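You operate a simulated robot arm through the tools that you are given. There is no shell and no other tool. Be economical: measure what you need, move in short steps, check, and stop when the job is done.

The job below is to be done with a simulated two-armed robot. You get a single attempt, and the scene is never put back.

Task
Steady the spare rod while you screw its orange ball on.
Fine: ball from the parts drawer, drawer shut; ball home on the stud; then stand the rod on the white mat. Set down upright: spare rod. Where these are worked on the way, their far stop is far enough and under half their travel is too little: parts drawer.
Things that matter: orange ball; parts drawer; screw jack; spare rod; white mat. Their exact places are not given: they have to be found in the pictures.

The check looks at the end state, three seconds after you hand in, the way a careful person would. Anything else that was tipped, shoved, dropped, spilled or broken makes it a failure.

Robot
Two 7-joint arms with two-finger parallel grippers on one trunk, on a base that drives. Base frame: it is fixed to the floor where the robot stands at the start and does not move with it; the origin is under the middle of the robot, x ahead of it, y to its left, z up. Lengths are in mm, angles in degrees, forces in N, time in s.
The left shoulder is at the start at [50, 209, 1121], the right one opposite. With the tool pointing down near the work surface each hand reaches from about 100 to 880 mm from the robot's upright axis, wherever it stands, measured 20 degrees to its own side. Places, roughly: parts drawer [800, 0, 700]; white mat [1000, 0, 900]. Payload 4.4 kg a hand.
The TCP of each hand is the grasp point between the finger pads, 23 mm short of the fingertips. In the tool frame z runs along the fingers and y along their closing line. Largest opening 94 mm; finger width 38, thickness 10; the body of the gripper, 54 by 96 mm, starts 39 mm behind the TCP.
Orientation is told as [roll, pitch, yaw] about the base's x, y, z axes, in that order, counted from this pose: with the fingers straight down and closing along the base's y, the tool's x points along the base's -x, its y along +y and its z along -z.

Tools
- The arms move only by the tool drive_tool. It takes "left_deltas", "right_deltas" or both (then of equal length, played together; a hand with none holds still); each is a list of rows, each an object (a shift or turn left out is 0, a gripper value left out holds the last) with "delta_pos": the shift along the base's x, y, z in mm, a list of three; "rotation": the turn, a rotation vector about the base's x, y, z in degrees, a list of three; "jaw": the opening, from 0 (shut) to 1 (fully open). In form: [{"delta_pos": [tx, ty, tz], "rotation": [wx, wy, wz], "jaw": jaw}, ...]. A call has 1 to 20 rows; each row is the pose to reach, as a shift and turn from the pose commanded when the call began. A row lasts 0.2 s, in which the tool goes at most 50 mm and 8.6 degrees; a call with a longer step from one row to the next is refused whole, and so is a gripper value outside its range. Where a pose cannot be reached the arm comes as near as it can. A force on the tool above 40 N (or 10 N above the force at the start of the call, whichever is more), or a blocked arm, ends the call early, and 0.2 s more pass. The fingers move at their own pace (about 108 mm/s each) and stop on an object; they squeeze with about 36 N. The grip force told is the motor's: it shows also when the fingers shut on nothing. Time passes only in rows, and 0.2 s behind the last, so rows that repeat a pose let the fingers close. It gives the time, the measured TCP pose, the force on the tool (base axes), the opening and the grip force at its end, in the units of the frame above (readings bear some noise), with the torque about the TCP (base axes, N m) and any sound that the robot's microphone picked up, and new pictures: "show" is both (left out), scene, wrist or none (wrist: the cameras of the hands that moved).
- Cameras (640 x 400 px; columns grow to the right, rows downward): "scene" is now at [156.8, -7.6, 1295.2]; the picture's right is [-0.08, -1.00, 0.00], its down [-0.54, 0.04, -0.84] and it looks along [0.84, -0.07, -0.54] (base axes); focal length 214 px, centre (320, 200). "left" rides on the left gripper at [86, -16, -75] in its tool frame; the picture's right is [0.18, 0.98, 0.00], its down [-0.58, 0.11, -0.81] and it looks along [-0.79, 0.15, 0.59] (tool axes); focal length 243 px, centre (320, 200). "right" rides on the right gripper at [86, 16, -74] in its tool frame; the picture's right is [-0.18, 0.98, 0.00], its down [-0.58, -0.11, -0.81] and it looks along [-0.79, -0.15, 0.59] (tool axes); focal length 243 px, centre (320, 200).
- lift_body(by): slides the trunk up (or, below 0, down) by that many mm; the arms and the scene camera ride with it, the base frame stays. It gives what a move gives, with no picture.
- steer(legs): drives the robot by 1 to 6 legs, each [ahead, left, turn to the left] in mm, mm and degrees, along the robot's own axes; the way and the turn of a leg run together, so that a leg with both is an arc; at most 1500 mm and 180 degrees a leg. The arms and the cameras ride along, it lands a little off, and it stops where it bumps. It gives what a move gives, and a new picture of the scene camera.
- turn_head(pan, tilt): turns the head with the scene camera to pan (to the left, within 80 degrees either way) and tilt (down, from -29 to 69), counted from straight ahead of the robot. It gives what a move gives, and a new picture of the scene camera.
- probe_pixels(camera, pixels): for up to 12 pixels [column, row] of the newest picture of that camera ("zoom" is the newest enlarged one), the place [x, y, z] in the base frame of the surface seen there, good to about 2 mm. No time passes.
- enlarge(camera, box): a new picture of the part [left, top, right, bottom] of that camera's present view, enlarged. No time passes.
- job_done(): hands the job in; it is judged then, once.

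Keep the steps short. Do not move on a guess: measure, check each grasp and each placing, and mend mistakes. In all there are 80 turns and 260 pictures (those below and enlarged ones count). Leave the grippers open and the arms clear of the work at the hand-in unless told otherwise, and finish with a single line.

The tools are called by a JSON object that holds its "fn" and its "kwargs". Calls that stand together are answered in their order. drive_tool: Moves the arms, as the interface text tells. Its arguments: {"type":"object","properties":{"left_deltas":{"type":"array"},"right_deltas":{"type":"array"},"show":{"type":"string","enum":["both","scene","wrist","none"]}},"required":[]} The other tools are called the same way: lift_body (by) slides the trunk up or down; steer (legs) drives the base; turn_head (pan, tilt) turns the head that bears the scene camera; probe_pixels (camera, pixels) gives the place of the surface under pixels of a picture; enlarge (camera, box) takes an enlarged picture of a part of a camera's view; job_done () hands the job in.

At the start:

```text
t: 0.0
left_tool_pos: [587.8, 257.5, 1188.2]
left_ee_rot: [0.0, 0.1, -0.1]
left_contact_force: [0.0, 0.0, -1.0]
left_ft_torque: [0.04, -0.01, -0.01]
left_gripper_width: 93.9
left_grasp_force: 0.0
right_tool_pos: [516.3, -191.2, 1215.9]
right_ee_rot: [0.0, -0.1, 0.1]
right_contact_force: [-0.4, -0.6, 0.4]
right_ft_torque: [-0.01, -0.02, 0.03]
right_gripper_width: 93.8
right_grasp_force: 0.0
trunk travel left (down, up): [-200.0, 363.0]
robot x, y, heading: [-2.2, -5.8, -0.0]
head pan, tilt: [-4.8, 32.5]
```

scene: 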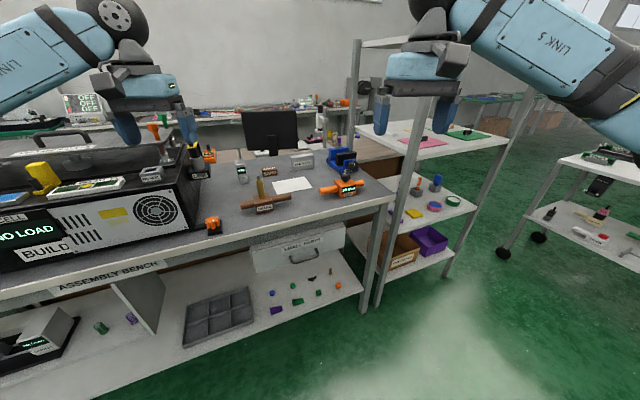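
right: 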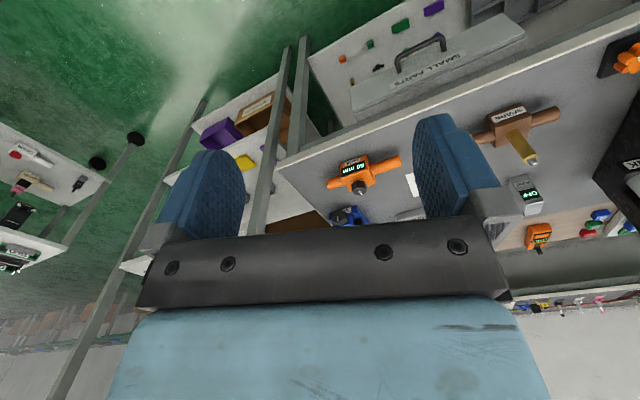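
left: 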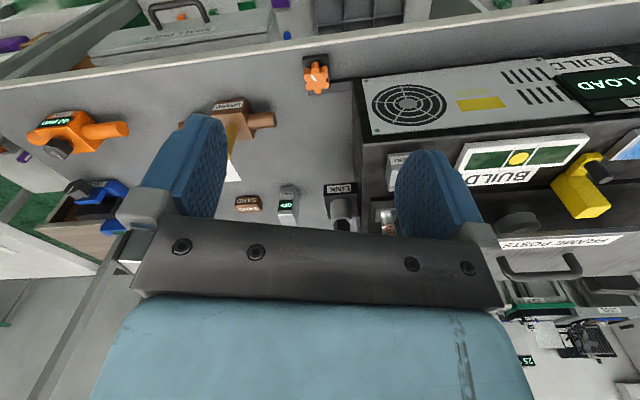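

I see a bench with a white mat around (293,184), a block labelled SPARE (262,203), an orange device (345,187), and a drawer front under the bench (300,250). I'll enlarge these parts first.

{"fn": "enlarge", "kwargs": {"camera": "scene", "box": [180, 140, 400, 280]}}

{"fn": "enlarge", "kwargs": {"camera": "left", "box": [20, 0, 360, 220]}}

{"fn": "enlarge", "kwargs": {"camera": "right", "box": [300, 0, 640, 220]}}

{"fn": "probe_pixels", "kwargs": {"camera": "scene", "pixels": [[293, 184], [262, 198], [261, 182], [347, 174], [345, 187], [300, 255], [260, 262], [345, 240], [212, 222], [320, 225]]}}

```text
2.86 times, centred on (290, 210) of scene
```

zoom: 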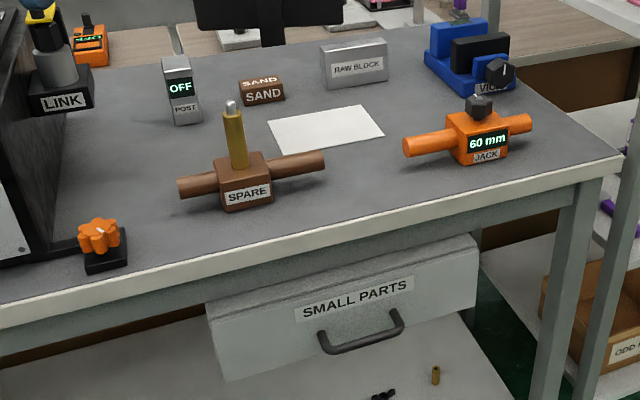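

```text
1.82 times, centred on (190, 110) of left
```

zoom: 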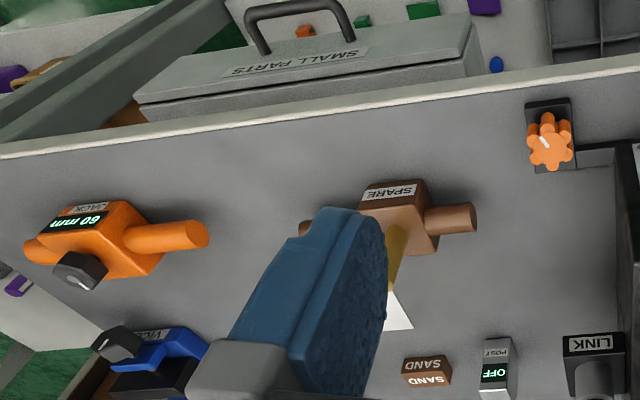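

```text
1.82 times, centred on (470, 110) of right
```

zoom: 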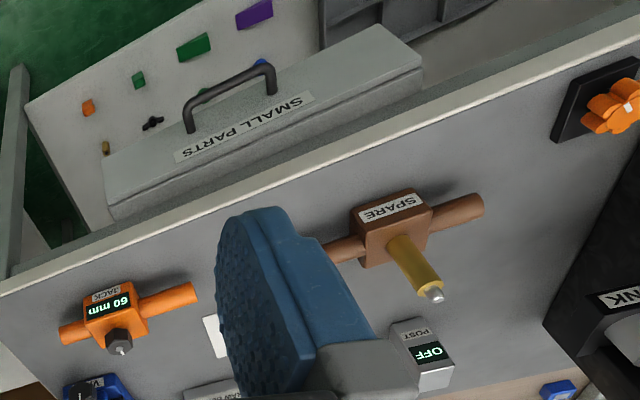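

```text
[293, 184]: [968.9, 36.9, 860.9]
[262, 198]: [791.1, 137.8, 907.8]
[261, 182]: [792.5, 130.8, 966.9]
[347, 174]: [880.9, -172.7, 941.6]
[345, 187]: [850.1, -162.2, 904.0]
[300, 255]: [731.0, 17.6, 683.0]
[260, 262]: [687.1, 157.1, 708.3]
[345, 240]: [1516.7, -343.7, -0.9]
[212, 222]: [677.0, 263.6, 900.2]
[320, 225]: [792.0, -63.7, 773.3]
```

The brown SPARE body carries a brass post with a silver stud, and SMALL PARTS is the drawer with the handle. Next I'll measure the drawer handle and the rod on an enlarged picture.

{"fn": "enlarge", "kwargs": {"camera": "scene", "box": [240, 210, 368, 290]}}

```text
5.00 times, centred on (304, 250) of scene
```

zoom: 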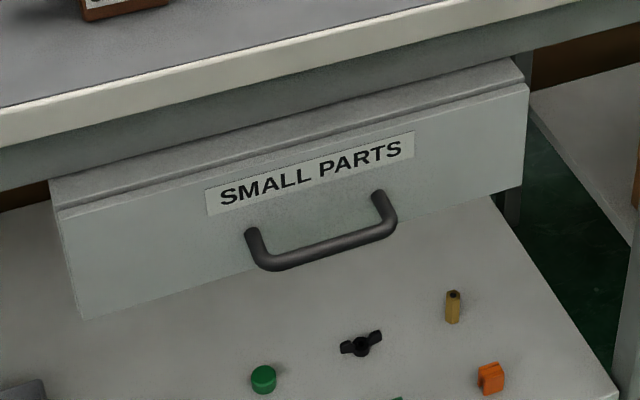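

{"fn": "probe_pixels", "kwargs": {"camera": "zoom", "pixels": [[60, 220], [525, 88], [85, 318], [520, 185], [270, 265], [330, 246], [385, 230], [55, 185], [515, 62], [250, 235], [380, 195], [300, 220]]}}

{"fn": "enlarge", "kwargs": {"camera": "scene", "box": [220, 160, 316, 220]}}

```text
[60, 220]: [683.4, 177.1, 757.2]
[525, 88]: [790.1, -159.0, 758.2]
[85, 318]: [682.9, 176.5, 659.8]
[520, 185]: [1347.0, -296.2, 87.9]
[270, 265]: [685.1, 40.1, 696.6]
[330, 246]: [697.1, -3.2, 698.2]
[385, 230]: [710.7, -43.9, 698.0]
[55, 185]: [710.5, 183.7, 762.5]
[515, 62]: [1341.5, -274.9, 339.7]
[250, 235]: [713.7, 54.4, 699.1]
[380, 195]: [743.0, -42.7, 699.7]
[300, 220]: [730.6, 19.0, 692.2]
```

```text
6.67 times, centred on (268, 190) of scene
```

zoom: 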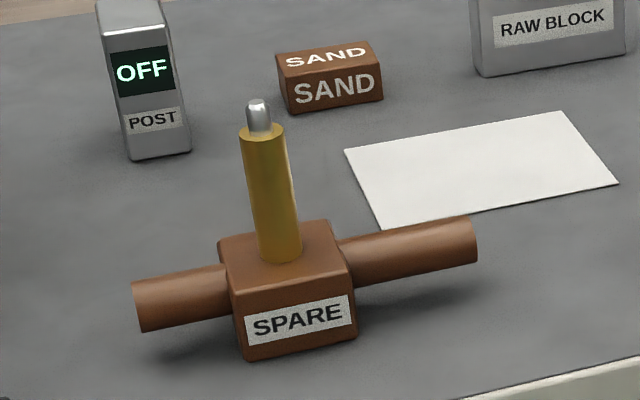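

I'll measure the spare rod and mat points.

{"fn": "probe_pixels", "kwargs": {"camera": "zoom", "pixels": [[258, 102], [262, 135], [278, 240], [225, 265], [350, 265], [140, 305], [470, 240], [346, 150], [563, 112], [617, 183], [385, 229], [295, 340]]}}

{"fn": "turn_head", "kwargs": {"pan": 0, "tilt": 50}}

```text
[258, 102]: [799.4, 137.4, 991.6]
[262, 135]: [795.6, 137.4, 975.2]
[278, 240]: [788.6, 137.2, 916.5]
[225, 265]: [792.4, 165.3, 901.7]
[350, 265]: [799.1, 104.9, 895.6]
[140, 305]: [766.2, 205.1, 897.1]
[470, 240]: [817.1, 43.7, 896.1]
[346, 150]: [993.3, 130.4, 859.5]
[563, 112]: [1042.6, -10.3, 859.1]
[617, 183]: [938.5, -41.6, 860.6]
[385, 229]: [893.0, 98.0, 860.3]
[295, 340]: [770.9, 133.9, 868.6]
```

```text
t: 0.8
left_tool_pos: [589.1, 257.8, 1189.4]
left_ee_rot: [0.0, 0.0, 0.0]
left_contact_force: [0.5, -1.3, -0.1]
left_ft_torque: [0.01, -0.01, 0.03]
left_gripper_width: 93.8
left_grasp_force: 0.0
right_tool_pos: [515.8, -191.3, 1216.0]
right_ee_rot: [0.0, -0.1, 0.0]
right_contact_force: [0.4, 0.0, -0.4]
right_ft_torque: [-0.01, -0.02, -0.01]
right_gripper_width: 93.9
right_grasp_force: 0.1
trunk travel left (down, up): [-200.0, 363.0]
robot x, y, heading: [-1.1, 0.5, 0.0]
head pan, tilt: [0.0, 50.0]
```

scene: 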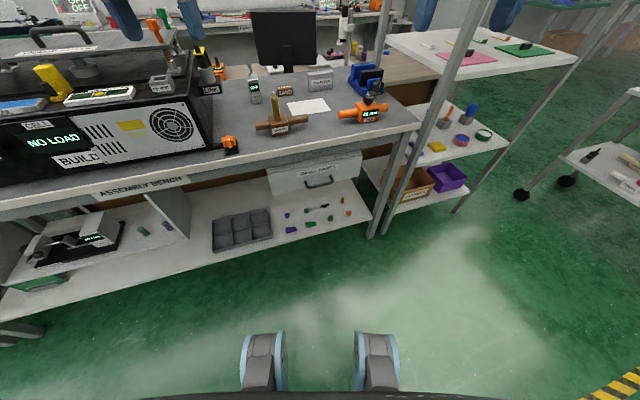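

The bench is turned about 17.7° (inward normal ≈ (0.953, 0.304, 0)). The drawer bar is at about (702,-1,698), roughly 38 mm in front of the face. I'll work the drawer with the left hand: yaw it first while bringing it in front of the bench.

{"fn": "drive_tool", "kwargs": {"left_deltas": [{"delta_pos": [-16, -18, -28], "rotation": [0, 0, -8.03], "jaw": 0.55}, {"delta_pos": [-32, -36, -56], "rotation": [0, 0, -16.07]}, {"delta_pos": [-48, -54, -84], "rotation": [0, 0, -24.1]}, {"delta_pos": [-64, -72, -112], "rotation": [0, 0, -32.13]}, {"delta_pos": [-80, -90, -140], "rotation": [0, 0, -40.17]}, {"delta_pos": [-96, -108, -168], "rotation": [0, 0, -48.2]}, {"delta_pos": [-112, -126, -196], "rotation": [0, 0, -56.23]}, {"delta_pos": [-128, -144, -224], "rotation": [0, 0, -64.27]}, {"delta_pos": [-144, -162, -252], "rotation": [0, 0, -72.3]}], "show": "scene"}}

```text
t: 2.8
left_tool_pos: [445.1, 95.5, 936.8]
left_ee_rot: [-0.1, 0.0, -72.3]
left_contact_force: [0.8, -0.3, 0.2]
left_ft_torque: [-0.03, 0.02, 0.0]
left_gripper_width: 51.7
left_grasp_force: 0.1
right_tool_pos: [515.3, -191.2, 1216.1]
right_ee_rot: [0.0, 0.0, 0.0]
right_contact_force: [-0.3, -0.3, -0.5]
right_ft_torque: [0.0, -0.03, 0.0]
right_gripper_width: 94.0
right_grasp_force: 0.0
trunk travel left (down, up): [-200.0, 363.0]
robot x, y, heading: [1.7, -2.3, -0.1]
head pan, tilt: [0.0, 50.0]
```

scene: 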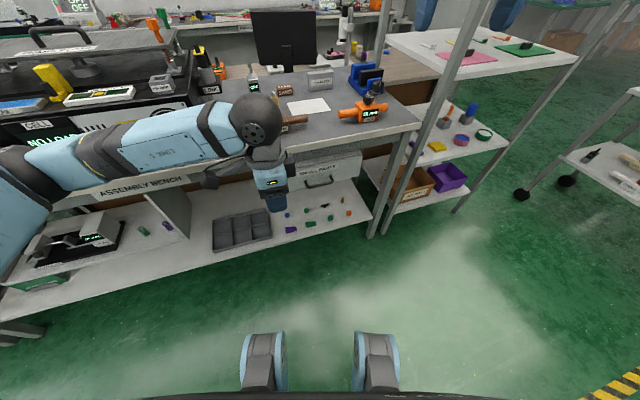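

The left hand is yawed as asked. Now I'll tilt it 75° forward and bring it about 100 mm in front of the handle.

{"fn": "drive_tool", "kwargs": {"left_deltas": [{"delta_pos": [17, -14, -27], "rotation": [2.53, -7.94, 0]}, {"delta_pos": [35, -28, -53], "rotation": [5.07, -15.89, 0]}, {"delta_pos": [52, -43, -80], "rotation": [7.6, -23.83, 0]}, {"delta_pos": [69, -57, -106], "rotation": [10.13, -31.78, 0]}, {"delta_pos": [87, -71, -133], "rotation": [12.67, -39.72, 0]}, {"delta_pos": [104, -85, -159], "rotation": [15.2, -47.66, 0]}, {"delta_pos": [121, -99, -186], "rotation": [17.73, -55.6, 0]}, {"delta_pos": [139, -114, -212], "rotation": [20.27, -63.55, 0]}, {"delta_pos": [156, -128, -239], "rotation": [22.8, -71.5, 0]}]}}

```text
t: 4.8
left_tool_pos: [601.0, -32.0, 697.4]
left_ee_rot: [75.2, -0.1, -72.3]
left_contact_force: [0.0, 0.7, 0.5]
left_ft_torque: [-0.03, -0.01, 0.0]
left_gripper_width: 51.7
left_grasp_force: 0.1
right_tool_pos: [516.3, -192.3, 1216.1]
right_ee_rot: [0.1, 0.0, 0.1]
right_contact_force: [1.2, -1.2, -0.3]
right_ft_torque: [-0.01, 0.01, 0.03]
right_gripper_width: 94.0
right_grasp_force: 0.0
trunk travel left (down, up): [-200.0, 363.0]
robot x, y, heading: [-0.0, 1.5, 0.2]
head pan, tilt: [0.0, 50.0]
```

scene: 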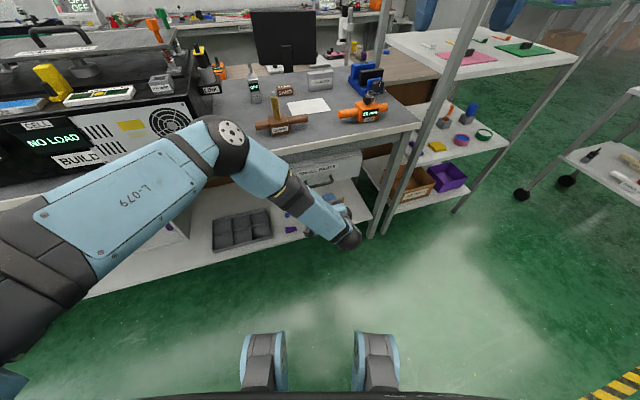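
left: 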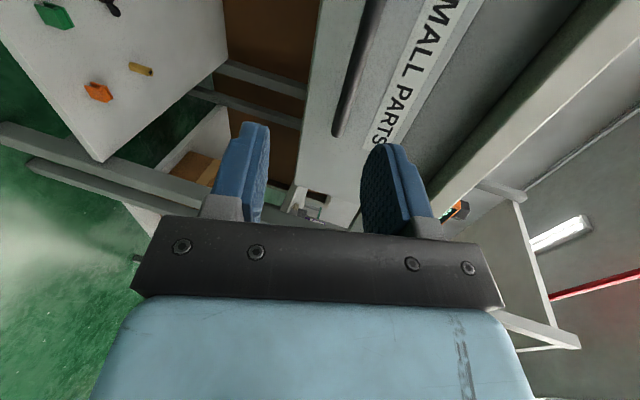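

The bar lies between the jaws. I'll move 97 mm ahead along the normal and close.

{"fn": "drive_tool", "kwargs": {"left_deltas": [{"delta_pos": [30, 9.6, 0]}, {"delta_pos": [60, 19, 0]}, {"delta_pos": [80, 25.5, 0]}, {"delta_pos": [92.5, 29.5, 0]}, {"delta_pos": [92.5, 29.5, 0], "jaw": 0}, {"delta_pos": [92.5, 29.5, 0], "jaw": 0}, {"delta_pos": [92.5, 29.5, 0], "jaw": 0}]}}

```text
t: 6.4
left_tool_pos: [693.9, -1.6, 696.1]
left_ee_rot: [75.0, 0.0, -72.3]
left_contact_force: [0.2, 0.4, -3.7]
left_ft_torque: [-0.7, -0.18, 0.09]
left_gripper_width: 11.9
left_grasp_force: 44.6
right_tool_pos: [516.4, -190.8, 1214.9]
right_ee_rot: [0.0, -0.1, -0.1]
right_contact_force: [-0.7, 0.7, 0.9]
right_ft_torque: [0.02, 0.0, 0.01]
right_gripper_width: 94.1
right_grasp_force: 0.2
trunk travel left (down, up): [-200.0, 363.0]
robot x, y, heading: [0.1, 2.5, -0.1]
head pan, tilt: [0.0, 50.0]
```

scene: 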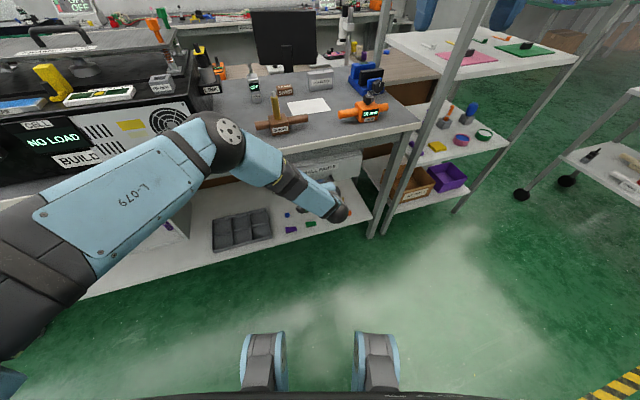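
left: 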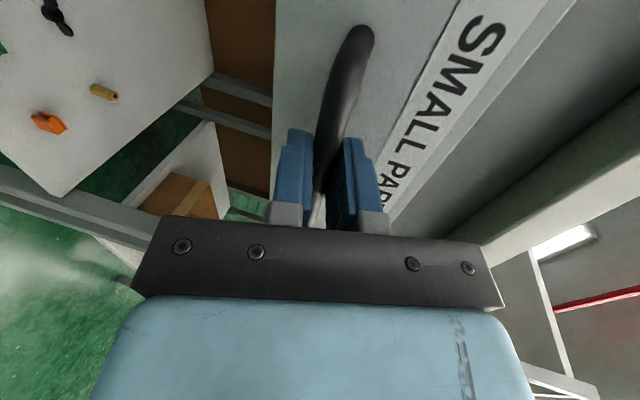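

The bar is held (11.9 mm wide, 44.6 N). Now I'll pull straight out 160 mm.

{"fn": "drive_tool", "kwargs": {"left_deltas": [{"delta_pos": [-19, -6, 0]}, {"delta_pos": [-38, -12, 0]}, {"delta_pos": [-57, -18, 0]}, {"delta_pos": [-76, -24, 0]}, {"delta_pos": [-95, -30, 0]}, {"delta_pos": [-114, -36, 0]}, {"delta_pos": [-133, -42, 0]}, {"delta_pos": [-152, -48.5, 0]}], "show": "scene"}}

```text
t: 8.2
left_tool_pos: [539.8, -50.9, 697.6]
left_ee_rot: [75.1, -0.1, -72.3]
left_contact_force: [0.2, -3.7, -3.3]
left_ft_torque: [-0.81, -0.21, -0.28]
left_gripper_width: 11.8
left_grasp_force: 44.5
right_tool_pos: [516.0, -192.1, 1214.7]
right_ee_rot: [0.0, 0.0, 0.0]
right_contact_force: [-0.8, 0.5, -0.2]
right_ft_torque: [-0.01, 0.0, 0.0]
right_gripper_width: 94.0
right_grasp_force: 0.1
trunk travel left (down, up): [-200.0, 363.0]
robot x, y, heading: [-3.0, -1.3, 0.2]
head pan, tilt: [0.0, 50.0]
```

scene: 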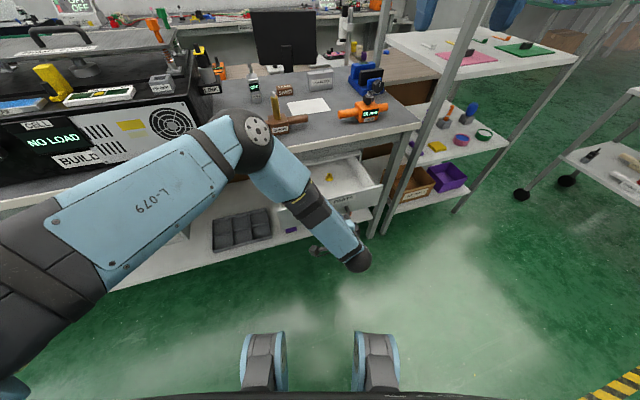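

The drawer slides easily. I'll pull further toward its stop.

{"fn": "drive_tool", "kwargs": {"left_deltas": [{"delta_pos": [-19, -6, 0]}, {"delta_pos": [-38, -12, 0]}, {"delta_pos": [-57, -18, 0]}, {"delta_pos": [-76, -24, 0]}, {"delta_pos": [-95, -30, 0]}, {"delta_pos": [-114, -36, 0]}], "show": "scene"}}

{"fn": "enlarge", "kwargs": {"camera": "scene", "box": [230, 110, 422, 230]}}

```text
t: 9.2
left_tool_pos: [481.2, -69.8, 696.8]
left_ee_rot: [75.7, -0.1, -71.8]
left_contact_force: [14.6, -4.9, -21.2]
left_ft_torque: [-0.67, 0.06, -0.42]
left_gripper_width: 11.8
left_grasp_force: 44.8
right_tool_pos: [517.9, -191.8, 1215.7]
right_ee_rot: [0.1, 0.0, 0.0]
right_contact_force: [0.2, -0.6, 0.2]
right_ft_torque: [0.01, -0.02, 0.03]
right_gripper_width: 94.0
right_grasp_force: 0.1
trunk travel left (down, up): [-200.0, 363.0]
robot x, y, heading: [-0.9, 0.4, 0.1]
head pan, tilt: [0.0, 50.0]
stopped in row 4 (left hand): the force on the tool passed its limit at 78 N (the readings are from after the stop); the commanded pose is now the measured one
```

scene: 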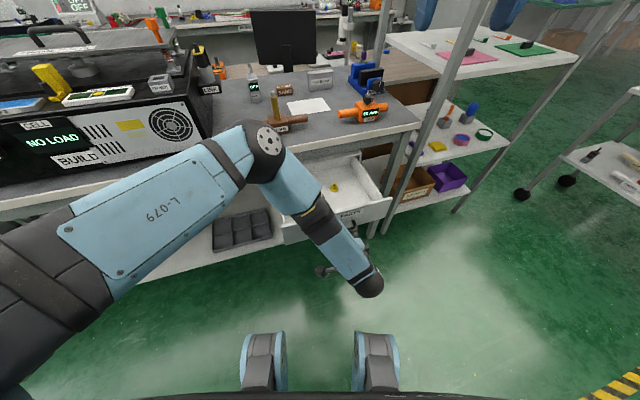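

```text
3.33 times, centred on (326, 170) of scene
```

zoom: 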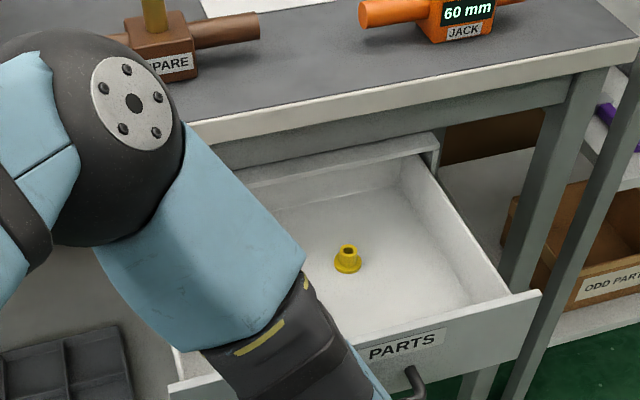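

The far stop was reached after about 220 mm of travel. The arm blocks the view, so I'll open the jaw, back off 50 mm and move the hand to the left.

{"fn": "drive_tool", "kwargs": {"left_deltas": [{"jaw": 0.6}, {"jaw": 0.6}, {"delta_pos": [-24, -7.5, 0]}, {"delta_pos": [-48, -15, 0]}, {"delta_pos": [-60, 20, 20]}, {"delta_pos": [-72, 60, 40]}, {"delta_pos": [-84, 100, 60]}, {"delta_pos": [-96, 140, 80]}, {"delta_pos": [-100, 180, 100]}, {"delta_pos": [-100, 220, 125]}, {"delta_pos": [-100, 260, 150]}, {"delta_pos": [-100, 300, 175]}], "show": "scene"}}

{"fn": "enlarge", "kwargs": {"camera": "scene", "box": [230, 110, 422, 230]}}

```text
t: 11.8
left_tool_pos: [423.8, 232.5, 887.1]
left_ee_rot: [74.9, -0.3, -72.0]
left_contact_force: [0.7, 2.2, -0.4]
left_ft_torque: [-0.04, 0.06, -0.14]
left_gripper_width: 56.3
left_grasp_force: 0.1
left hand out of reach, approached as far as the arm can: row 9, 10, 11, 12
right_tool_pos: [518.0, -185.8, 1216.7]
right_ee_rot: [-0.3, 0.1, 0.1]
right_contact_force: [-0.4, 0.3, 0.8]
right_ft_torque: [-0.08, 0.01, -0.04]
right_gripper_width: 94.0
right_grasp_force: 0.0
trunk travel left (down, up): [-200.0, 363.0]
robot x, y, heading: [0.7, 2.8, 0.1]
head pan, tilt: [0.0, 50.0]
```

scene: 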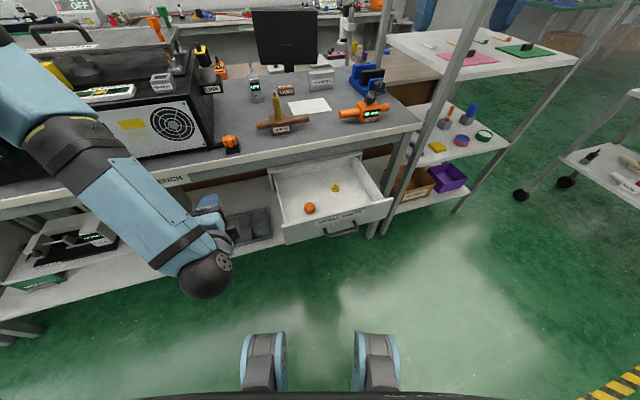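

```text
3.33 times, centred on (326, 170) of scene
```

zoom: 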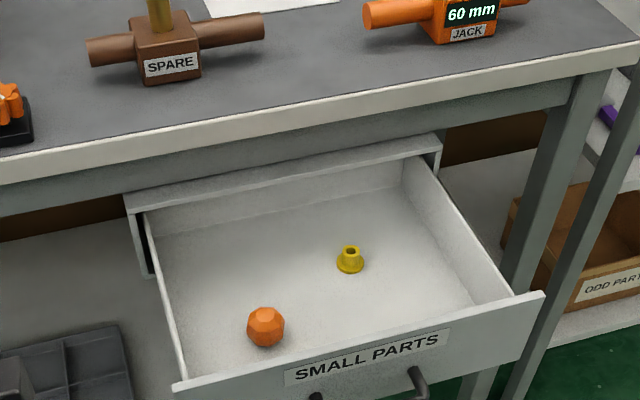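

The orange faceted ball is in the drawer at zoom (265,327). I'll measure it in detail.

{"fn": "enlarge", "kwargs": {"camera": "scene", "box": [290, 190, 338, 220]}}

{"fn": "probe_pixels", "kwargs": {"camera": "scene", "pixels": [[309, 204], [309, 207], [309, 210], [304, 208], [314, 208], [325, 208], [300, 200]]}}

```text
13.33 times, centred on (314, 205) of scene
```

zoom: 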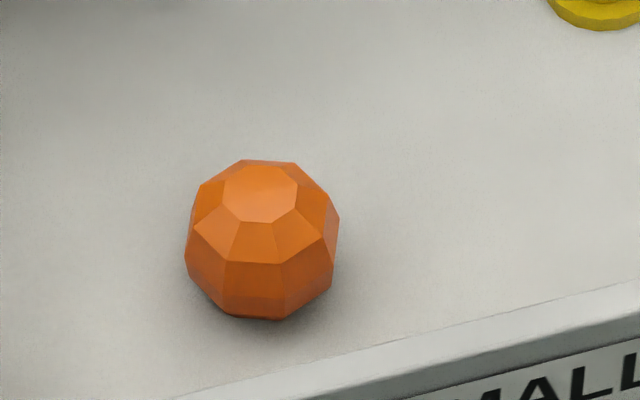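

```text
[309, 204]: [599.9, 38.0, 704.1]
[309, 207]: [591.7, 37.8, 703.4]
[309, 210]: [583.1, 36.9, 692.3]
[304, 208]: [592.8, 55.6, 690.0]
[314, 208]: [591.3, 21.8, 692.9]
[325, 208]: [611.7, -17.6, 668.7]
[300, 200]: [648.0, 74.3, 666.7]
```

The ball is about 37 mm across, octagonal, standing flat with its centre near (597,38,686). I'll bring the right hand above it with a yaw of +96° so the pads meet flat facets and leave room to turn clockwise later.

{"fn": "drive_tool", "kwargs": {"right_deltas": [{"delta_pos": [0, 0, -35], "rotation": [0, 0, 8], "jaw": 0.8}, {"delta_pos": [0, 10, -70], "rotation": [0, 0, 16]}, {"delta_pos": [5, 30, -105], "rotation": [0, 0, 24]}, {"delta_pos": [10, 50, -140], "rotation": [0, 0, 32]}, {"delta_pos": [20, 75, -175], "rotation": [0, 0, 40]}, {"delta_pos": [30, 100, -210], "rotation": [0, 0, 48]}, {"delta_pos": [40, 125, -245], "rotation": [0, 0, 56]}, {"delta_pos": [50, 150, -280], "rotation": [0, 0, 64]}, {"delta_pos": [60, 170, -315], "rotation": [0, 0, 72]}, {"delta_pos": [70, 190, -350], "rotation": [0, 0, 80]}, {"delta_pos": [75, 210, -385], "rotation": [0, 0, 88]}, {"delta_pos": [80, 224, -416], "rotation": [0, 0, 96]}]}}

```text
t: 14.4
left_tool_pos: [422.5, 230.6, 889.9]
left_ee_rot: [75.3, -0.2, -71.9]
left_contact_force: [-0.7, 0.6, 0.3]
left_ft_torque: [0.01, 0.03, -0.02]
left_gripper_width: 56.3
left_grasp_force: 0.0
right_tool_pos: [530.7, -69.2, 877.4]
right_ee_rot: [-9.4, -1.9, 79.7]
right_contact_force: [-1.0, 0.5, -0.2]
right_ft_torque: [-0.01, -0.06, 0.02]
right_gripper_width: 75.3
right_grasp_force: 0.0
right hand out of reach, approached as far as the arm can: row 9, 10, 11, 12
trunk travel left (down, up): [-200.0, 363.0]
robot x, y, heading: [2.7, -2.6, 0.2]
head pan, tilt: [0.0, 50.0]
```

scene: 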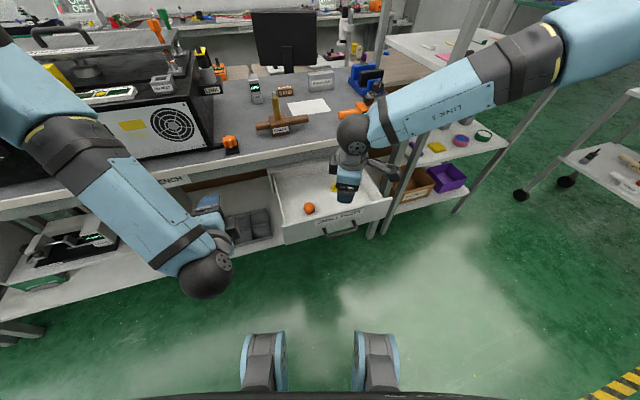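
right: 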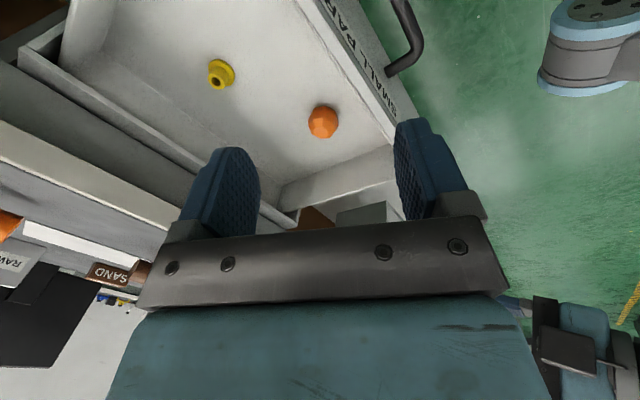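

With that yaw the arm cannot reach low. Instead I'll use yaw −39°, which also meets facets because the ball is octagonal. I'll turn back over the drawer and read where I land.

{"fn": "drive_tool", "kwargs": {"right_deltas": [{"rotation": [0, 0, -8.4]}, {"rotation": [0, 0, -16.9]}, {"rotation": [0, 0, -25.3]}, {"rotation": [0, 0, -33.8]}, {"rotation": [0, 0, -42.2]}, {"rotation": [0, 0, -50.6]}, {"rotation": [0, 0, -59.1]}, {"rotation": [0, 0, -67.5]}, {"rotation": [0, 0, -75.9]}, {"rotation": [0, 0, -84.4]}, {"rotation": [0, 0, -92.8]}, {"rotation": [0, 0, -101.3]}, {"rotation": [0, 0, -109.7]}, {"rotation": [0, 0, -118.1]}], "show": "wrist"}}

```text
t: 17.4
left_tool_pos: [423.2, 229.7, 888.5]
left_ee_rot: [75.1, -0.1, -71.8]
left_contact_force: [0.4, 0.3, -0.4]
left_ft_torque: [0.01, -0.04, 0.0]
left_gripper_width: 56.5
left_grasp_force: 0.0
right_tool_pos: [532.9, -68.7, 873.8]
right_ee_rot: [-9.1, -1.7, -38.6]
right_contact_force: [1.1, -0.1, -0.1]
right_ft_torque: [-0.01, -0.01, 0.0]
right_gripper_width: 75.2
right_grasp_force: 0.0
trunk travel left (down, up): [-200.0, 363.0]
robot x, y, heading: [2.1, -3.1, 0.1]
head pan, tilt: [0.0, 50.0]
```

right: 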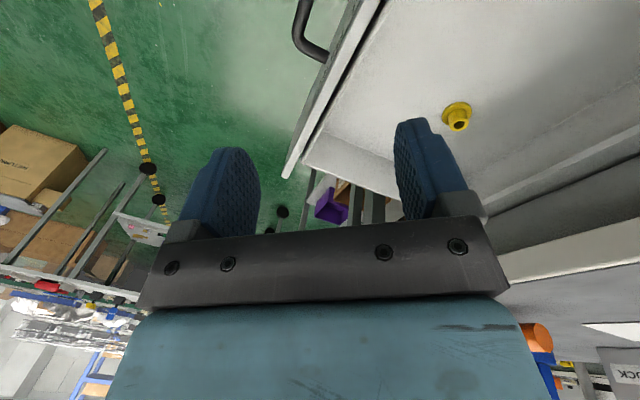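

The commanded pose restarts from the measured one. I'll level the hand and go above the ball at (597,38,775).

{"fn": "drive_tool", "kwargs": {"right_deltas": [{"delta_pos": [16, 27, -25], "rotation": [2.04, -1.09, 0]}, {"delta_pos": [32, 53, -50], "rotation": [4.08, -2.18, 0]}, {"delta_pos": [48, 80, -75], "rotation": [6.13, -3.26, 0]}, {"delta_pos": [64, 107, -99], "rotation": [8.17, -4.35, 0]}, {"delta_pos": [64, 107, -99], "rotation": [8.17, -4.35, 0]}]}}

```text
t: 18.6
left_tool_pos: [423.8, 228.7, 889.2]
left_ee_rot: [75.1, 0.0, -71.9]
left_contact_force: [-0.2, -0.1, -1.4]
left_ft_torque: [0.02, 0.01, 0.02]
left_gripper_width: 56.3
left_grasp_force: 0.0
right_tool_pos: [597.0, 37.9, 776.5]
right_ee_rot: [-0.1, -0.2, -38.6]
right_contact_force: [-0.4, -0.6, 0.3]
right_ft_torque: [-0.02, -0.01, -0.02]
right_gripper_width: 75.1
right_grasp_force: 0.2
trunk travel left (down, up): [-200.0, 363.0]
robot x, y, heading: [1.9, -2.1, -0.2]
head pan, tilt: [0.0, 50.0]
```

scene: 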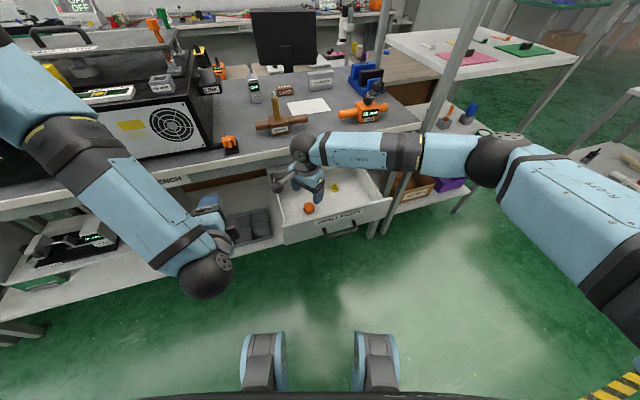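
right: 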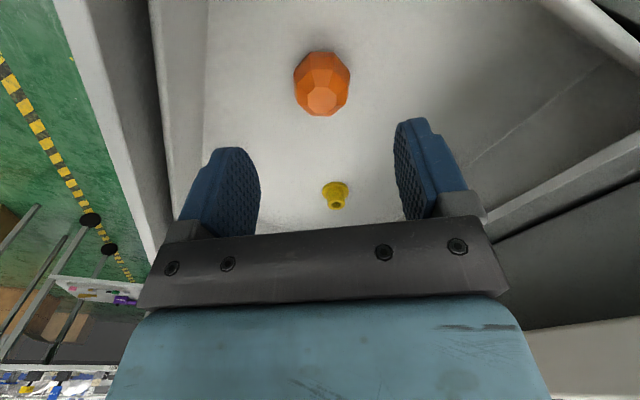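

{"fn": "probe_pixels", "kwargs": {"camera": "right", "pixels": [[319, 97], [322, 75], [300, 80], [345, 85], [322, 60], [322, 112], [295, 90], [349, 92]]}}

{"fn": "enlarge", "kwargs": {"camera": "right", "box": [274, 40, 370, 130]}}

```text
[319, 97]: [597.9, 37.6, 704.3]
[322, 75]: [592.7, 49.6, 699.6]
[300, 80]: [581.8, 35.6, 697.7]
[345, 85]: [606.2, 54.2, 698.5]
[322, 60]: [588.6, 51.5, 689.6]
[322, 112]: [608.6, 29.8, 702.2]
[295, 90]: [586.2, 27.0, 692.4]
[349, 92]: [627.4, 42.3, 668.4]
```

```text
4.44 times, centred on (322, 85) of right
```

zoom: 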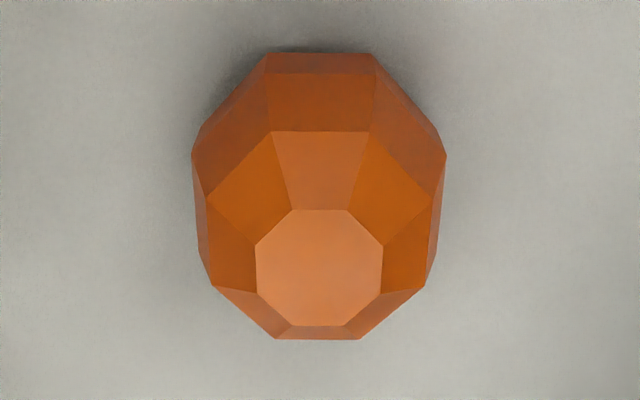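

The ball is centred and its facets line up with the pads; its top is at (598,37.5,704) and the floor at 668. I'll descend to z 694 (tips 3 mm clear) and close.

{"fn": "drive_tool", "kwargs": {"right_deltas": [{"delta_pos": [1, -0.5, -30], "jaw": 0.7}, {"delta_pos": [1, -0.5, -60]}, {"delta_pos": [1, -0.5, -75]}, {"delta_pos": [1, -0.5, -82]}, {"delta_pos": [1, -0.5, -82], "jaw": 0}, {"delta_pos": [1, -0.5, -82]}, {"delta_pos": [1, -0.5, -82]}], "show": "wrist"}}

```text
t: 20.2
left_tool_pos: [423.0, 230.0, 888.9]
left_ee_rot: [75.0, -0.1, -71.9]
left_contact_force: [0.6, 0.3, 0.0]
left_ft_torque: [0.0, 0.01, -0.06]
left_gripper_width: 56.4
left_grasp_force: 0.0
right_tool_pos: [598.1, 37.9, 694.4]
right_ee_rot: [0.0, -0.1, -38.6]
right_contact_force: [0.5, 0.4, 0.2]
right_ft_torque: [0.0, -0.02, 0.0]
right_gripper_width: 36.3
right_grasp_force: 35.9
trunk travel left (down, up): [-200.0, 363.0]
robot x, y, heading: [-0.8, 1.8, 0.2]
head pan, tilt: [0.0, 50.0]
```

right: 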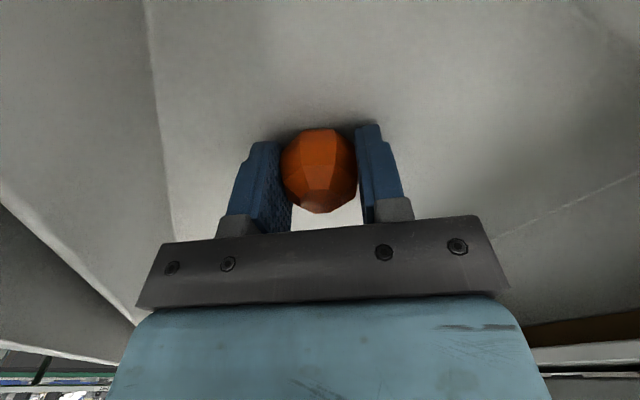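

The ball is held (36.3 mm). I'll lift it out of the drawer and take it up to the right.

{"fn": "drive_tool", "kwargs": {"right_deltas": [{"delta_pos": [0, 0, 25]}, {"delta_pos": [0, 0, 65]}, {"delta_pos": [-5, 0, 110]}, {"delta_pos": [-10, -10, 155]}, {"delta_pos": [-15, -40, 190]}, {"delta_pos": [-20, -70, 225]}, {"delta_pos": [-25, -100, 260]}, {"delta_pos": [-30, -130, 295]}, {"delta_pos": [-35, -155, 330]}, {"delta_pos": [-38, -180, 360]}]}}

```text
t: 22.4
left_tool_pos: [422.9, 227.8, 888.4]
left_ee_rot: [75.3, -0.2, -71.9]
left_contact_force: [0.2, 0.4, -0.8]
left_ft_torque: [0.03, 0.0, -0.02]
left_gripper_width: 56.2
left_grasp_force: 0.1
right_tool_pos: [559.5, -141.6, 1053.4]
right_ee_rot: [0.0, -0.1, -38.6]
right_contact_force: [-0.6, -0.5, -0.4]
right_ft_torque: [0.03, 0.0, 0.0]
right_gripper_width: 36.3
right_grasp_force: 35.8
trunk travel left (down, up): [-200.0, 363.0]
robot x, y, heading: [-0.2, -2.2, -0.3]
head pan, tilt: [0.0, 50.0]
```

scene: 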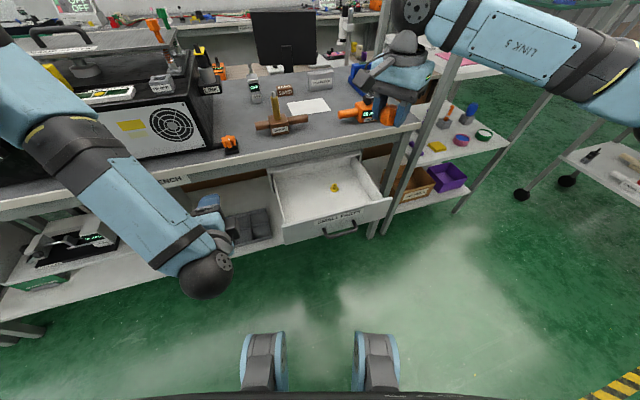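
right: 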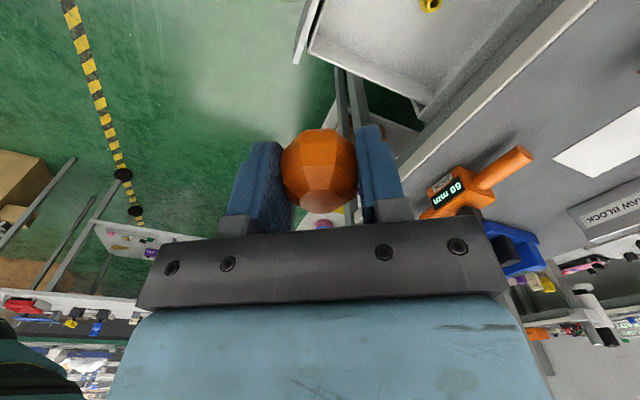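

Next I'll bring the left hand back in front of the handle.

{"fn": "drive_tool", "kwargs": {"left_deltas": [{"delta_pos": [-15, -40, -28]}, {"delta_pos": [-30, -80, -56]}, {"delta_pos": [-38, -120, -84]}, {"delta_pos": [-38, -158, -112]}, {"delta_pos": [-30, -195, -135]}, {"delta_pos": [-15, -235, -155]}, {"delta_pos": [0, -275, -175]}, {"delta_pos": [9, -314, -192]}, {"delta_pos": [9, -314, -192]}], "show": "wrist"}}

```text
refused: row 1 steps farther than a row can; nothing moved
```

Row 1 was just over 50 mm, so I'll split it finer.

{"fn": "drive_tool", "kwargs": {"left_deltas": [{"delta_pos": [-12, -36, -24]}, {"delta_pos": [-24, -72, -48]}, {"delta_pos": [-34, -108, -74]}, {"delta_pos": [-38, -146, -100]}, {"delta_pos": [-34, -184, -124]}, {"delta_pos": [-22, -222, -146]}, {"delta_pos": [-8, -260, -166]}, {"delta_pos": [2, -290, -182]}, {"delta_pos": [9, -314, -192]}, {"delta_pos": [9, -314, -192]}], "show": "wrist"}}

```text
t: 24.6
left_tool_pos: [433.7, -89.0, 697.6]
left_ee_rot: [75.7, -0.1, -71.8]
left_contact_force: [0.4, -0.4, -1.1]
left_ft_torque: [-0.02, 0.0, 0.01]
left_gripper_width: 56.4
left_grasp_force: 0.1
left hand out of reach, approached as far as the arm can: row 1, 2, 3
right_tool_pos: [560.1, -140.9, 1052.9]
right_ee_rot: [0.0, -0.1, -38.6]
right_contact_force: [0.2, -0.1, -1.3]
right_ft_torque: [-0.01, -0.03, 0.0]
right_gripper_width: 36.1
right_grasp_force: 36.2
trunk travel left (down, up): [-200.0, 363.0]
robot x, y, heading: [1.2, 3.0, -0.1]
head pan, tilt: [0.0, 50.0]
```

left: 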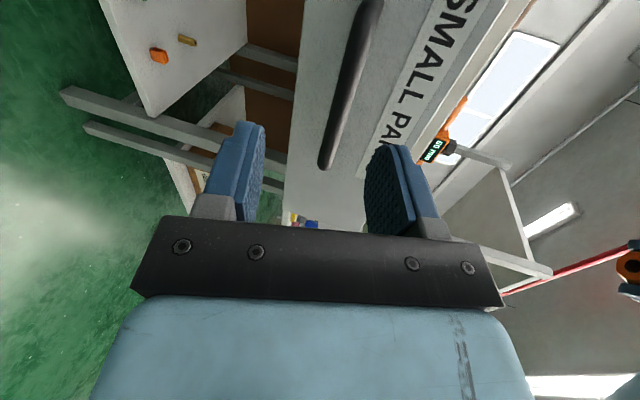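

The handle is between the jaws again. I'll move in, grip it and push the first part.

{"fn": "drive_tool", "kwargs": {"left_deltas": [{"delta_pos": [24, 7.5, -1]}, {"delta_pos": [47, 15, -1]}, {"delta_pos": [47, 15, -1], "jaw": 0}, {"delta_pos": [47, 15, -1]}, {"delta_pos": [47, 15, -1]}, {"delta_pos": [71, 22.6, -1]}, {"delta_pos": [95, 30.3, -1]}, {"delta_pos": [119, 38, -1]}, {"delta_pos": [143, 45.6, -1]}, {"delta_pos": [167, 53.3, -1]}, {"delta_pos": [191, 61, -1]}, {"delta_pos": [215, 68.6, -1]}, {"delta_pos": [235, 75, -1]}, {"delta_pos": [250, 79.8, -1]}], "show": "scene"}}

```text
t: 27.6
left_tool_pos: [684.6, -6.0, 697.4]
left_ee_rot: [75.9, -0.1, -71.8]
left_contact_force: [-0.1, -0.6, 12.2]
left_ft_torque: [-0.11, -0.24, -0.9]
left_gripper_width: 11.9
left_grasp_force: 44.8
right_tool_pos: [557.8, -140.8, 1054.1]
right_ee_rot: [0.0, -0.1, -38.6]
right_contact_force: [0.4, -0.3, -1.0]
right_ft_torque: [0.0, -0.01, 0.0]
right_gripper_width: 36.0
right_grasp_force: 36.5
trunk travel left (down, up): [-200.0, 363.0]
robot x, y, heading: [-0.3, 3.2, -0.2]
head pan, tilt: [0.0, 50.0]
```

scene: 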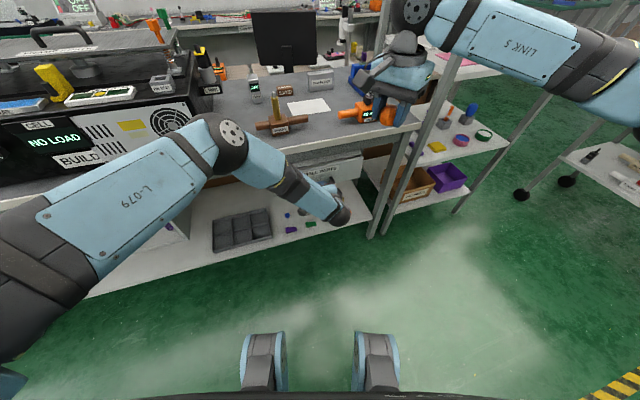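

About 10 mm remain to the shut position. I'll push on until it stops.

{"fn": "drive_tool", "kwargs": {"left_deltas": [{"delta_pos": [5, 1.6, 0]}, {"delta_pos": [9.5, 3, 0]}, {"delta_pos": [13, 4.1, 0]}, {"delta_pos": [16, 5, 0]}], "show": "none"}}

```text
t: 28.7
left_tool_pos: [694.7, -4.2, 696.2]
left_ee_rot: [75.6, 0.0, -72.0]
left_contact_force: [-13.5, 1.4, 13.9]
left_ft_torque: [0.29, -0.03, 0.36]
left_gripper_width: 11.8
left_grasp_force: 45.2
right_tool_pos: [557.0, -140.3, 1053.9]
right_ee_rot: [0.0, -0.2, -38.7]
right_contact_force: [-1.1, -0.7, -0.5]
right_ft_torque: [0.0, 0.0, 0.0]
right_gripper_width: 36.1
right_grasp_force: 36.3
trunk travel left (down, up): [-200.0, 363.0]
robot x, y, heading: [1.6, 0.4, -0.1]
head pan, tilt: [0.0, 50.0]
stopped in row 4 (left hand): the force on the tool passed its limit at 48 N (the readings are from after the stop); the commanded pose is now the measured one
```

The drawer is shut (same position as at the start, and blocked). I'll release, back off, and raise and level the left hand.

{"fn": "drive_tool", "kwargs": {"left_deltas": [{"jaw": 0.6}, {"jaw": 0.6}, {"delta_pos": [-38, -12, 0]}, {"delta_pos": [-76, -24, 0]}, {"delta_pos": [-112, -22, 15], "rotation": [-2.53, 7.94, 0]}, {"delta_pos": [-130, -8, 41], "rotation": [-5.07, 15.89, 0]}, {"delta_pos": [-147, 6, 67], "rotation": [-7.6, 23.83, 0]}, {"delta_pos": [-164, 20, 94], "rotation": [-10.13, 31.78, 0]}, {"delta_pos": [-182, 34, 120], "rotation": [-12.67, 39.72, 0]}, {"delta_pos": [-199, 48, 147], "rotation": [-15.2, 47.66, 0]}, {"delta_pos": [-216, 62, 173], "rotation": [-17.73, 55.6, 0]}, {"delta_pos": [-234, 77, 199], "rotation": [-20.27, 63.55, 0]}, {"delta_pos": [-250, 100, 239], "rotation": [-23.0, 72.0, 0]}, {"delta_pos": [-250, 125, 280], "rotation": [-23.0, 72.0, 0]}, {"delta_pos": [-250, 150, 320], "rotation": [-23.0, 72.0, 0]}, {"delta_pos": [-250, 175, 360], "rotation": [-23.0, 72.0, 0]}], "show": "scene"}}

{"fn": "enlarge", "kwargs": {"camera": "scene", "box": [200, 60, 424, 200]}}

```text
refused: row 13 steps farther than a row can; nothing moved
```

```text
2.86 times, centred on (312, 130) of scene
```

zoom: 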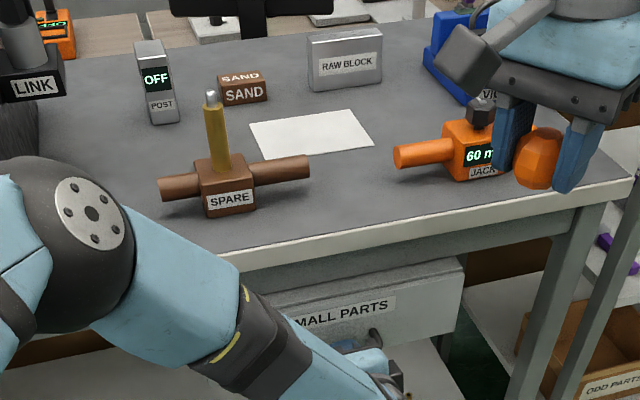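

{"fn": "drive_tool", "kwargs": {"left_deltas": [{"jaw": 0.6}, {"jaw": 0.6}, {"delta_pos": [-38, -12, 0]}, {"delta_pos": [-76, -24, 0]}, {"delta_pos": [-112, -22, 15], "rotation": [-2.53, 7.94, 0]}, {"delta_pos": [-130, -8, 41], "rotation": [-5.07, 15.89, 0]}, {"delta_pos": [-147, 6, 67], "rotation": [-7.6, 23.83, 0]}, {"delta_pos": [-164, 20, 94], "rotation": [-10.13, 31.78, 0]}, {"delta_pos": [-182, 34, 120], "rotation": [-12.67, 39.72, 0]}, {"delta_pos": [-199, 48, 147], "rotation": [-15.2, 47.66, 0]}, {"delta_pos": [-216, 62, 173], "rotation": [-17.73, 55.6, 0]}, {"delta_pos": [-234, 77, 199], "rotation": [-20.27, 63.55, 0]}, {"delta_pos": [-250, 96, 235], "rotation": [-22.8, 71.5, 0]}, {"delta_pos": [-250, 122, 275], "rotation": [-22.8, 71.5, 0]}, {"delta_pos": [-250, 148, 315], "rotation": [-22.8, 71.5, 0]}, {"delta_pos": [-250, 175, 355], "rotation": [-22.8, 71.5, 0]}], "show": "scene"}}

{"fn": "enlarge", "kwargs": {"camera": "scene", "box": [200, 60, 424, 200]}}

```text
t: 32.1
left_tool_pos: [446.0, 171.6, 1051.4]
left_ee_rot: [0.3, 0.3, -72.3]
left_contact_force: [-0.7, -0.2, 0.0]
left_ft_torque: [0.0, -0.01, -0.02]
left_gripper_width: 56.2
left_grasp_force: 0.1
right_tool_pos: [559.0, -141.7, 1053.6]
right_ee_rot: [0.0, -0.1, -38.6]
right_contact_force: [1.1, 0.0, -0.4]
right_ft_torque: [-0.04, 0.0, 0.02]
right_gripper_width: 36.0
right_grasp_force: 35.5
trunk travel left (down, up): [-200.0, 363.0]
robot x, y, heading: [-2.3, 1.2, 0.1]
head pan, tilt: [0.0, 50.0]
```

scene: 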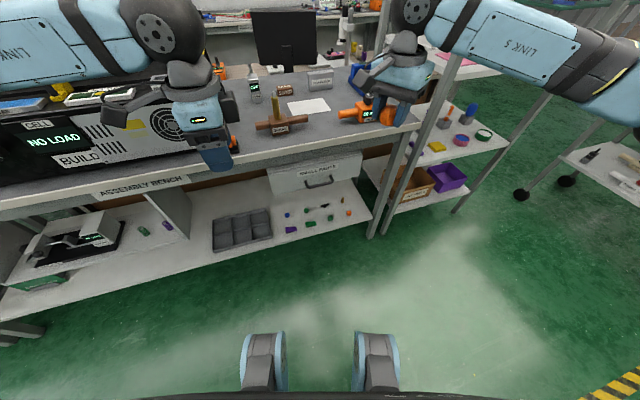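

```text
2.86 times, centred on (312, 130) of scene
```

zoom: 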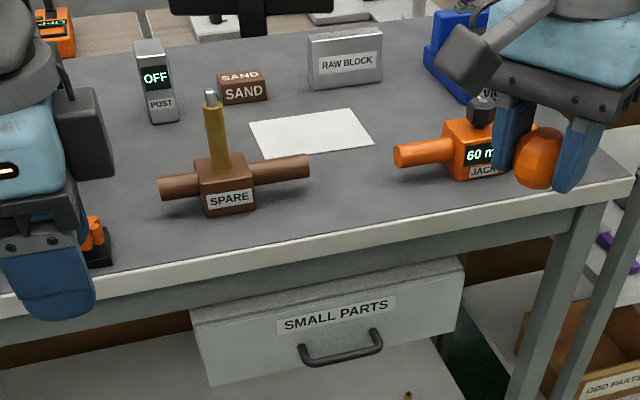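

The drawer is shut. Before driving closer I'll measure the base front (two legs at the bottom of the picture), the lower shelf edge, and the bench edge.

{"fn": "probe_pixels", "kwargs": {"camera": "scene", "pixels": [[262, 335], [262, 350], [375, 335], [380, 360], [200, 270], [350, 228], [290, 146], [370, 133], [277, 132], [330, 390]]}}

{"fn": "probe_pixels", "kwargs": {"camera": "zoom", "pixels": [[210, 94], [216, 110], [216, 165], [200, 180], [250, 178], [162, 187], [190, 183], [306, 167], [270, 175], [228, 185], [232, 208], [204, 110]]}}

```text
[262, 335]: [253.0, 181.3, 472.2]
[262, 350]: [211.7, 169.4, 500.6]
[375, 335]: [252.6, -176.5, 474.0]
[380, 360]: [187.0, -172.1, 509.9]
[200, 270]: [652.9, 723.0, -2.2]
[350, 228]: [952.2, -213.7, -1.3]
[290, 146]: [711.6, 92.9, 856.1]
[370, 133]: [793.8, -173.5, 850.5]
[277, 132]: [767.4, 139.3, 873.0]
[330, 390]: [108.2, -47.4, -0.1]
```

```text
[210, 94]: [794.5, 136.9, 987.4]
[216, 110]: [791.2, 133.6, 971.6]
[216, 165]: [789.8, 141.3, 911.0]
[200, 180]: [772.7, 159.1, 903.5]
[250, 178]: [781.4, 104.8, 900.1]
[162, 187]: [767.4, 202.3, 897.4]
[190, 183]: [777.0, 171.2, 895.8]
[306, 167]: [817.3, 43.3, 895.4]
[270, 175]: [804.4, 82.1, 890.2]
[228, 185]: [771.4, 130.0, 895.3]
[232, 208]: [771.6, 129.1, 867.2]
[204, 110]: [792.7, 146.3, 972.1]
```

The base front is about 400 mm short of the bench edge (n≈706). I'll raise the trunk 100 mm for clearance, then drive 200 mm ahead and 50 mm left.

{"fn": "lift_body", "kwargs": {"by": 100}}

{"fn": "steer", "kwargs": {"legs": [[200, 50, 0]]}}

```text
t: 33.5
left_tool_pos: [445.9, 171.7, 1149.8]
left_ee_rot: [0.4, 0.2, -72.2]
left_contact_force: [-0.4, -0.1, -0.6]
left_ft_torque: [0.03, -0.02, 0.02]
left_gripper_width: 56.6
left_grasp_force: 0.0
right_tool_pos: [559.2, -141.4, 1154.0]
right_ee_rot: [0.0, -0.1, -38.6]
right_contact_force: [-0.3, -0.1, 0.3]
right_ft_torque: [0.01, -0.02, 0.02]
right_gripper_width: 36.1
right_grasp_force: 35.9
trunk travel left (down, up): [-300.0, 263.0]
robot x, y, heading: [1.8, 2.8, 0.0]
head pan, tilt: [0.0, 50.0]
```

```text
t: 35.1
left_tool_pos: [644.1, 219.9, 1151.0]
left_ee_rot: [0.4, 0.3, -72.3]
left_contact_force: [-0.4, -0.4, 0.7]
left_ft_torque: [-0.04, 0.05, -0.01]
left_gripper_width: 56.3
left_grasp_force: 0.0
right_tool_pos: [757.0, -93.0, 1153.0]
right_ee_rot: [0.0, -0.1, -38.7]
right_contact_force: [-0.7, -0.5, -0.4]
right_ft_torque: [0.01, 0.01, 0.02]
right_gripper_width: 36.1
right_grasp_force: 36.5
trunk travel left (down, up): [-300.0, 263.0]
robot x, y, heading: [197.2, 45.1, 0.0]
head pan, tilt: [0.0, 50.0]
```

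scene: 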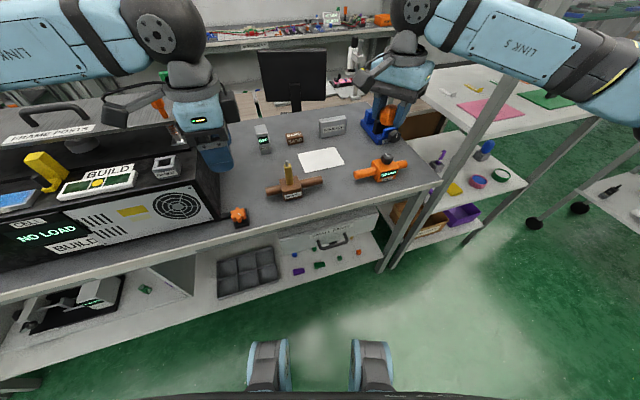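

Now I'll measure the spare body's bars, the box on the left and the small orange knob, to choose how the left hand holds the bar.

{"fn": "enlarge", "kwargs": {"camera": "scene", "box": [220, 130, 380, 230]}}

{"fn": "probe_pixels", "kwargs": {"camera": "scene", "pixels": [[218, 205], [200, 180], [215, 160], [205, 165], [160, 165], [238, 213], [150, 108], [219, 190], [170, 150]]}}

```text
4.00 times, centred on (300, 180) of scene
```

zoom: 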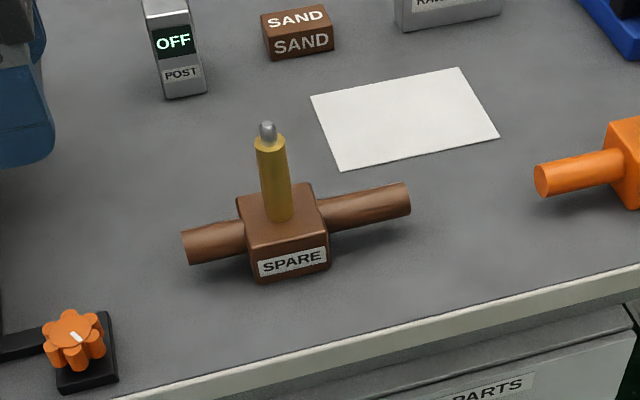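

```text
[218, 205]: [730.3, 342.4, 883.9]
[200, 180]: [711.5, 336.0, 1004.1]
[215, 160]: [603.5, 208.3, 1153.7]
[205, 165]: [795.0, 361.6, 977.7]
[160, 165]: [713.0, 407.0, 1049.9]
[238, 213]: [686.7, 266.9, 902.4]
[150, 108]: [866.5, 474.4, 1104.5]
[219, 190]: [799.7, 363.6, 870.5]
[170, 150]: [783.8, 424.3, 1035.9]
```

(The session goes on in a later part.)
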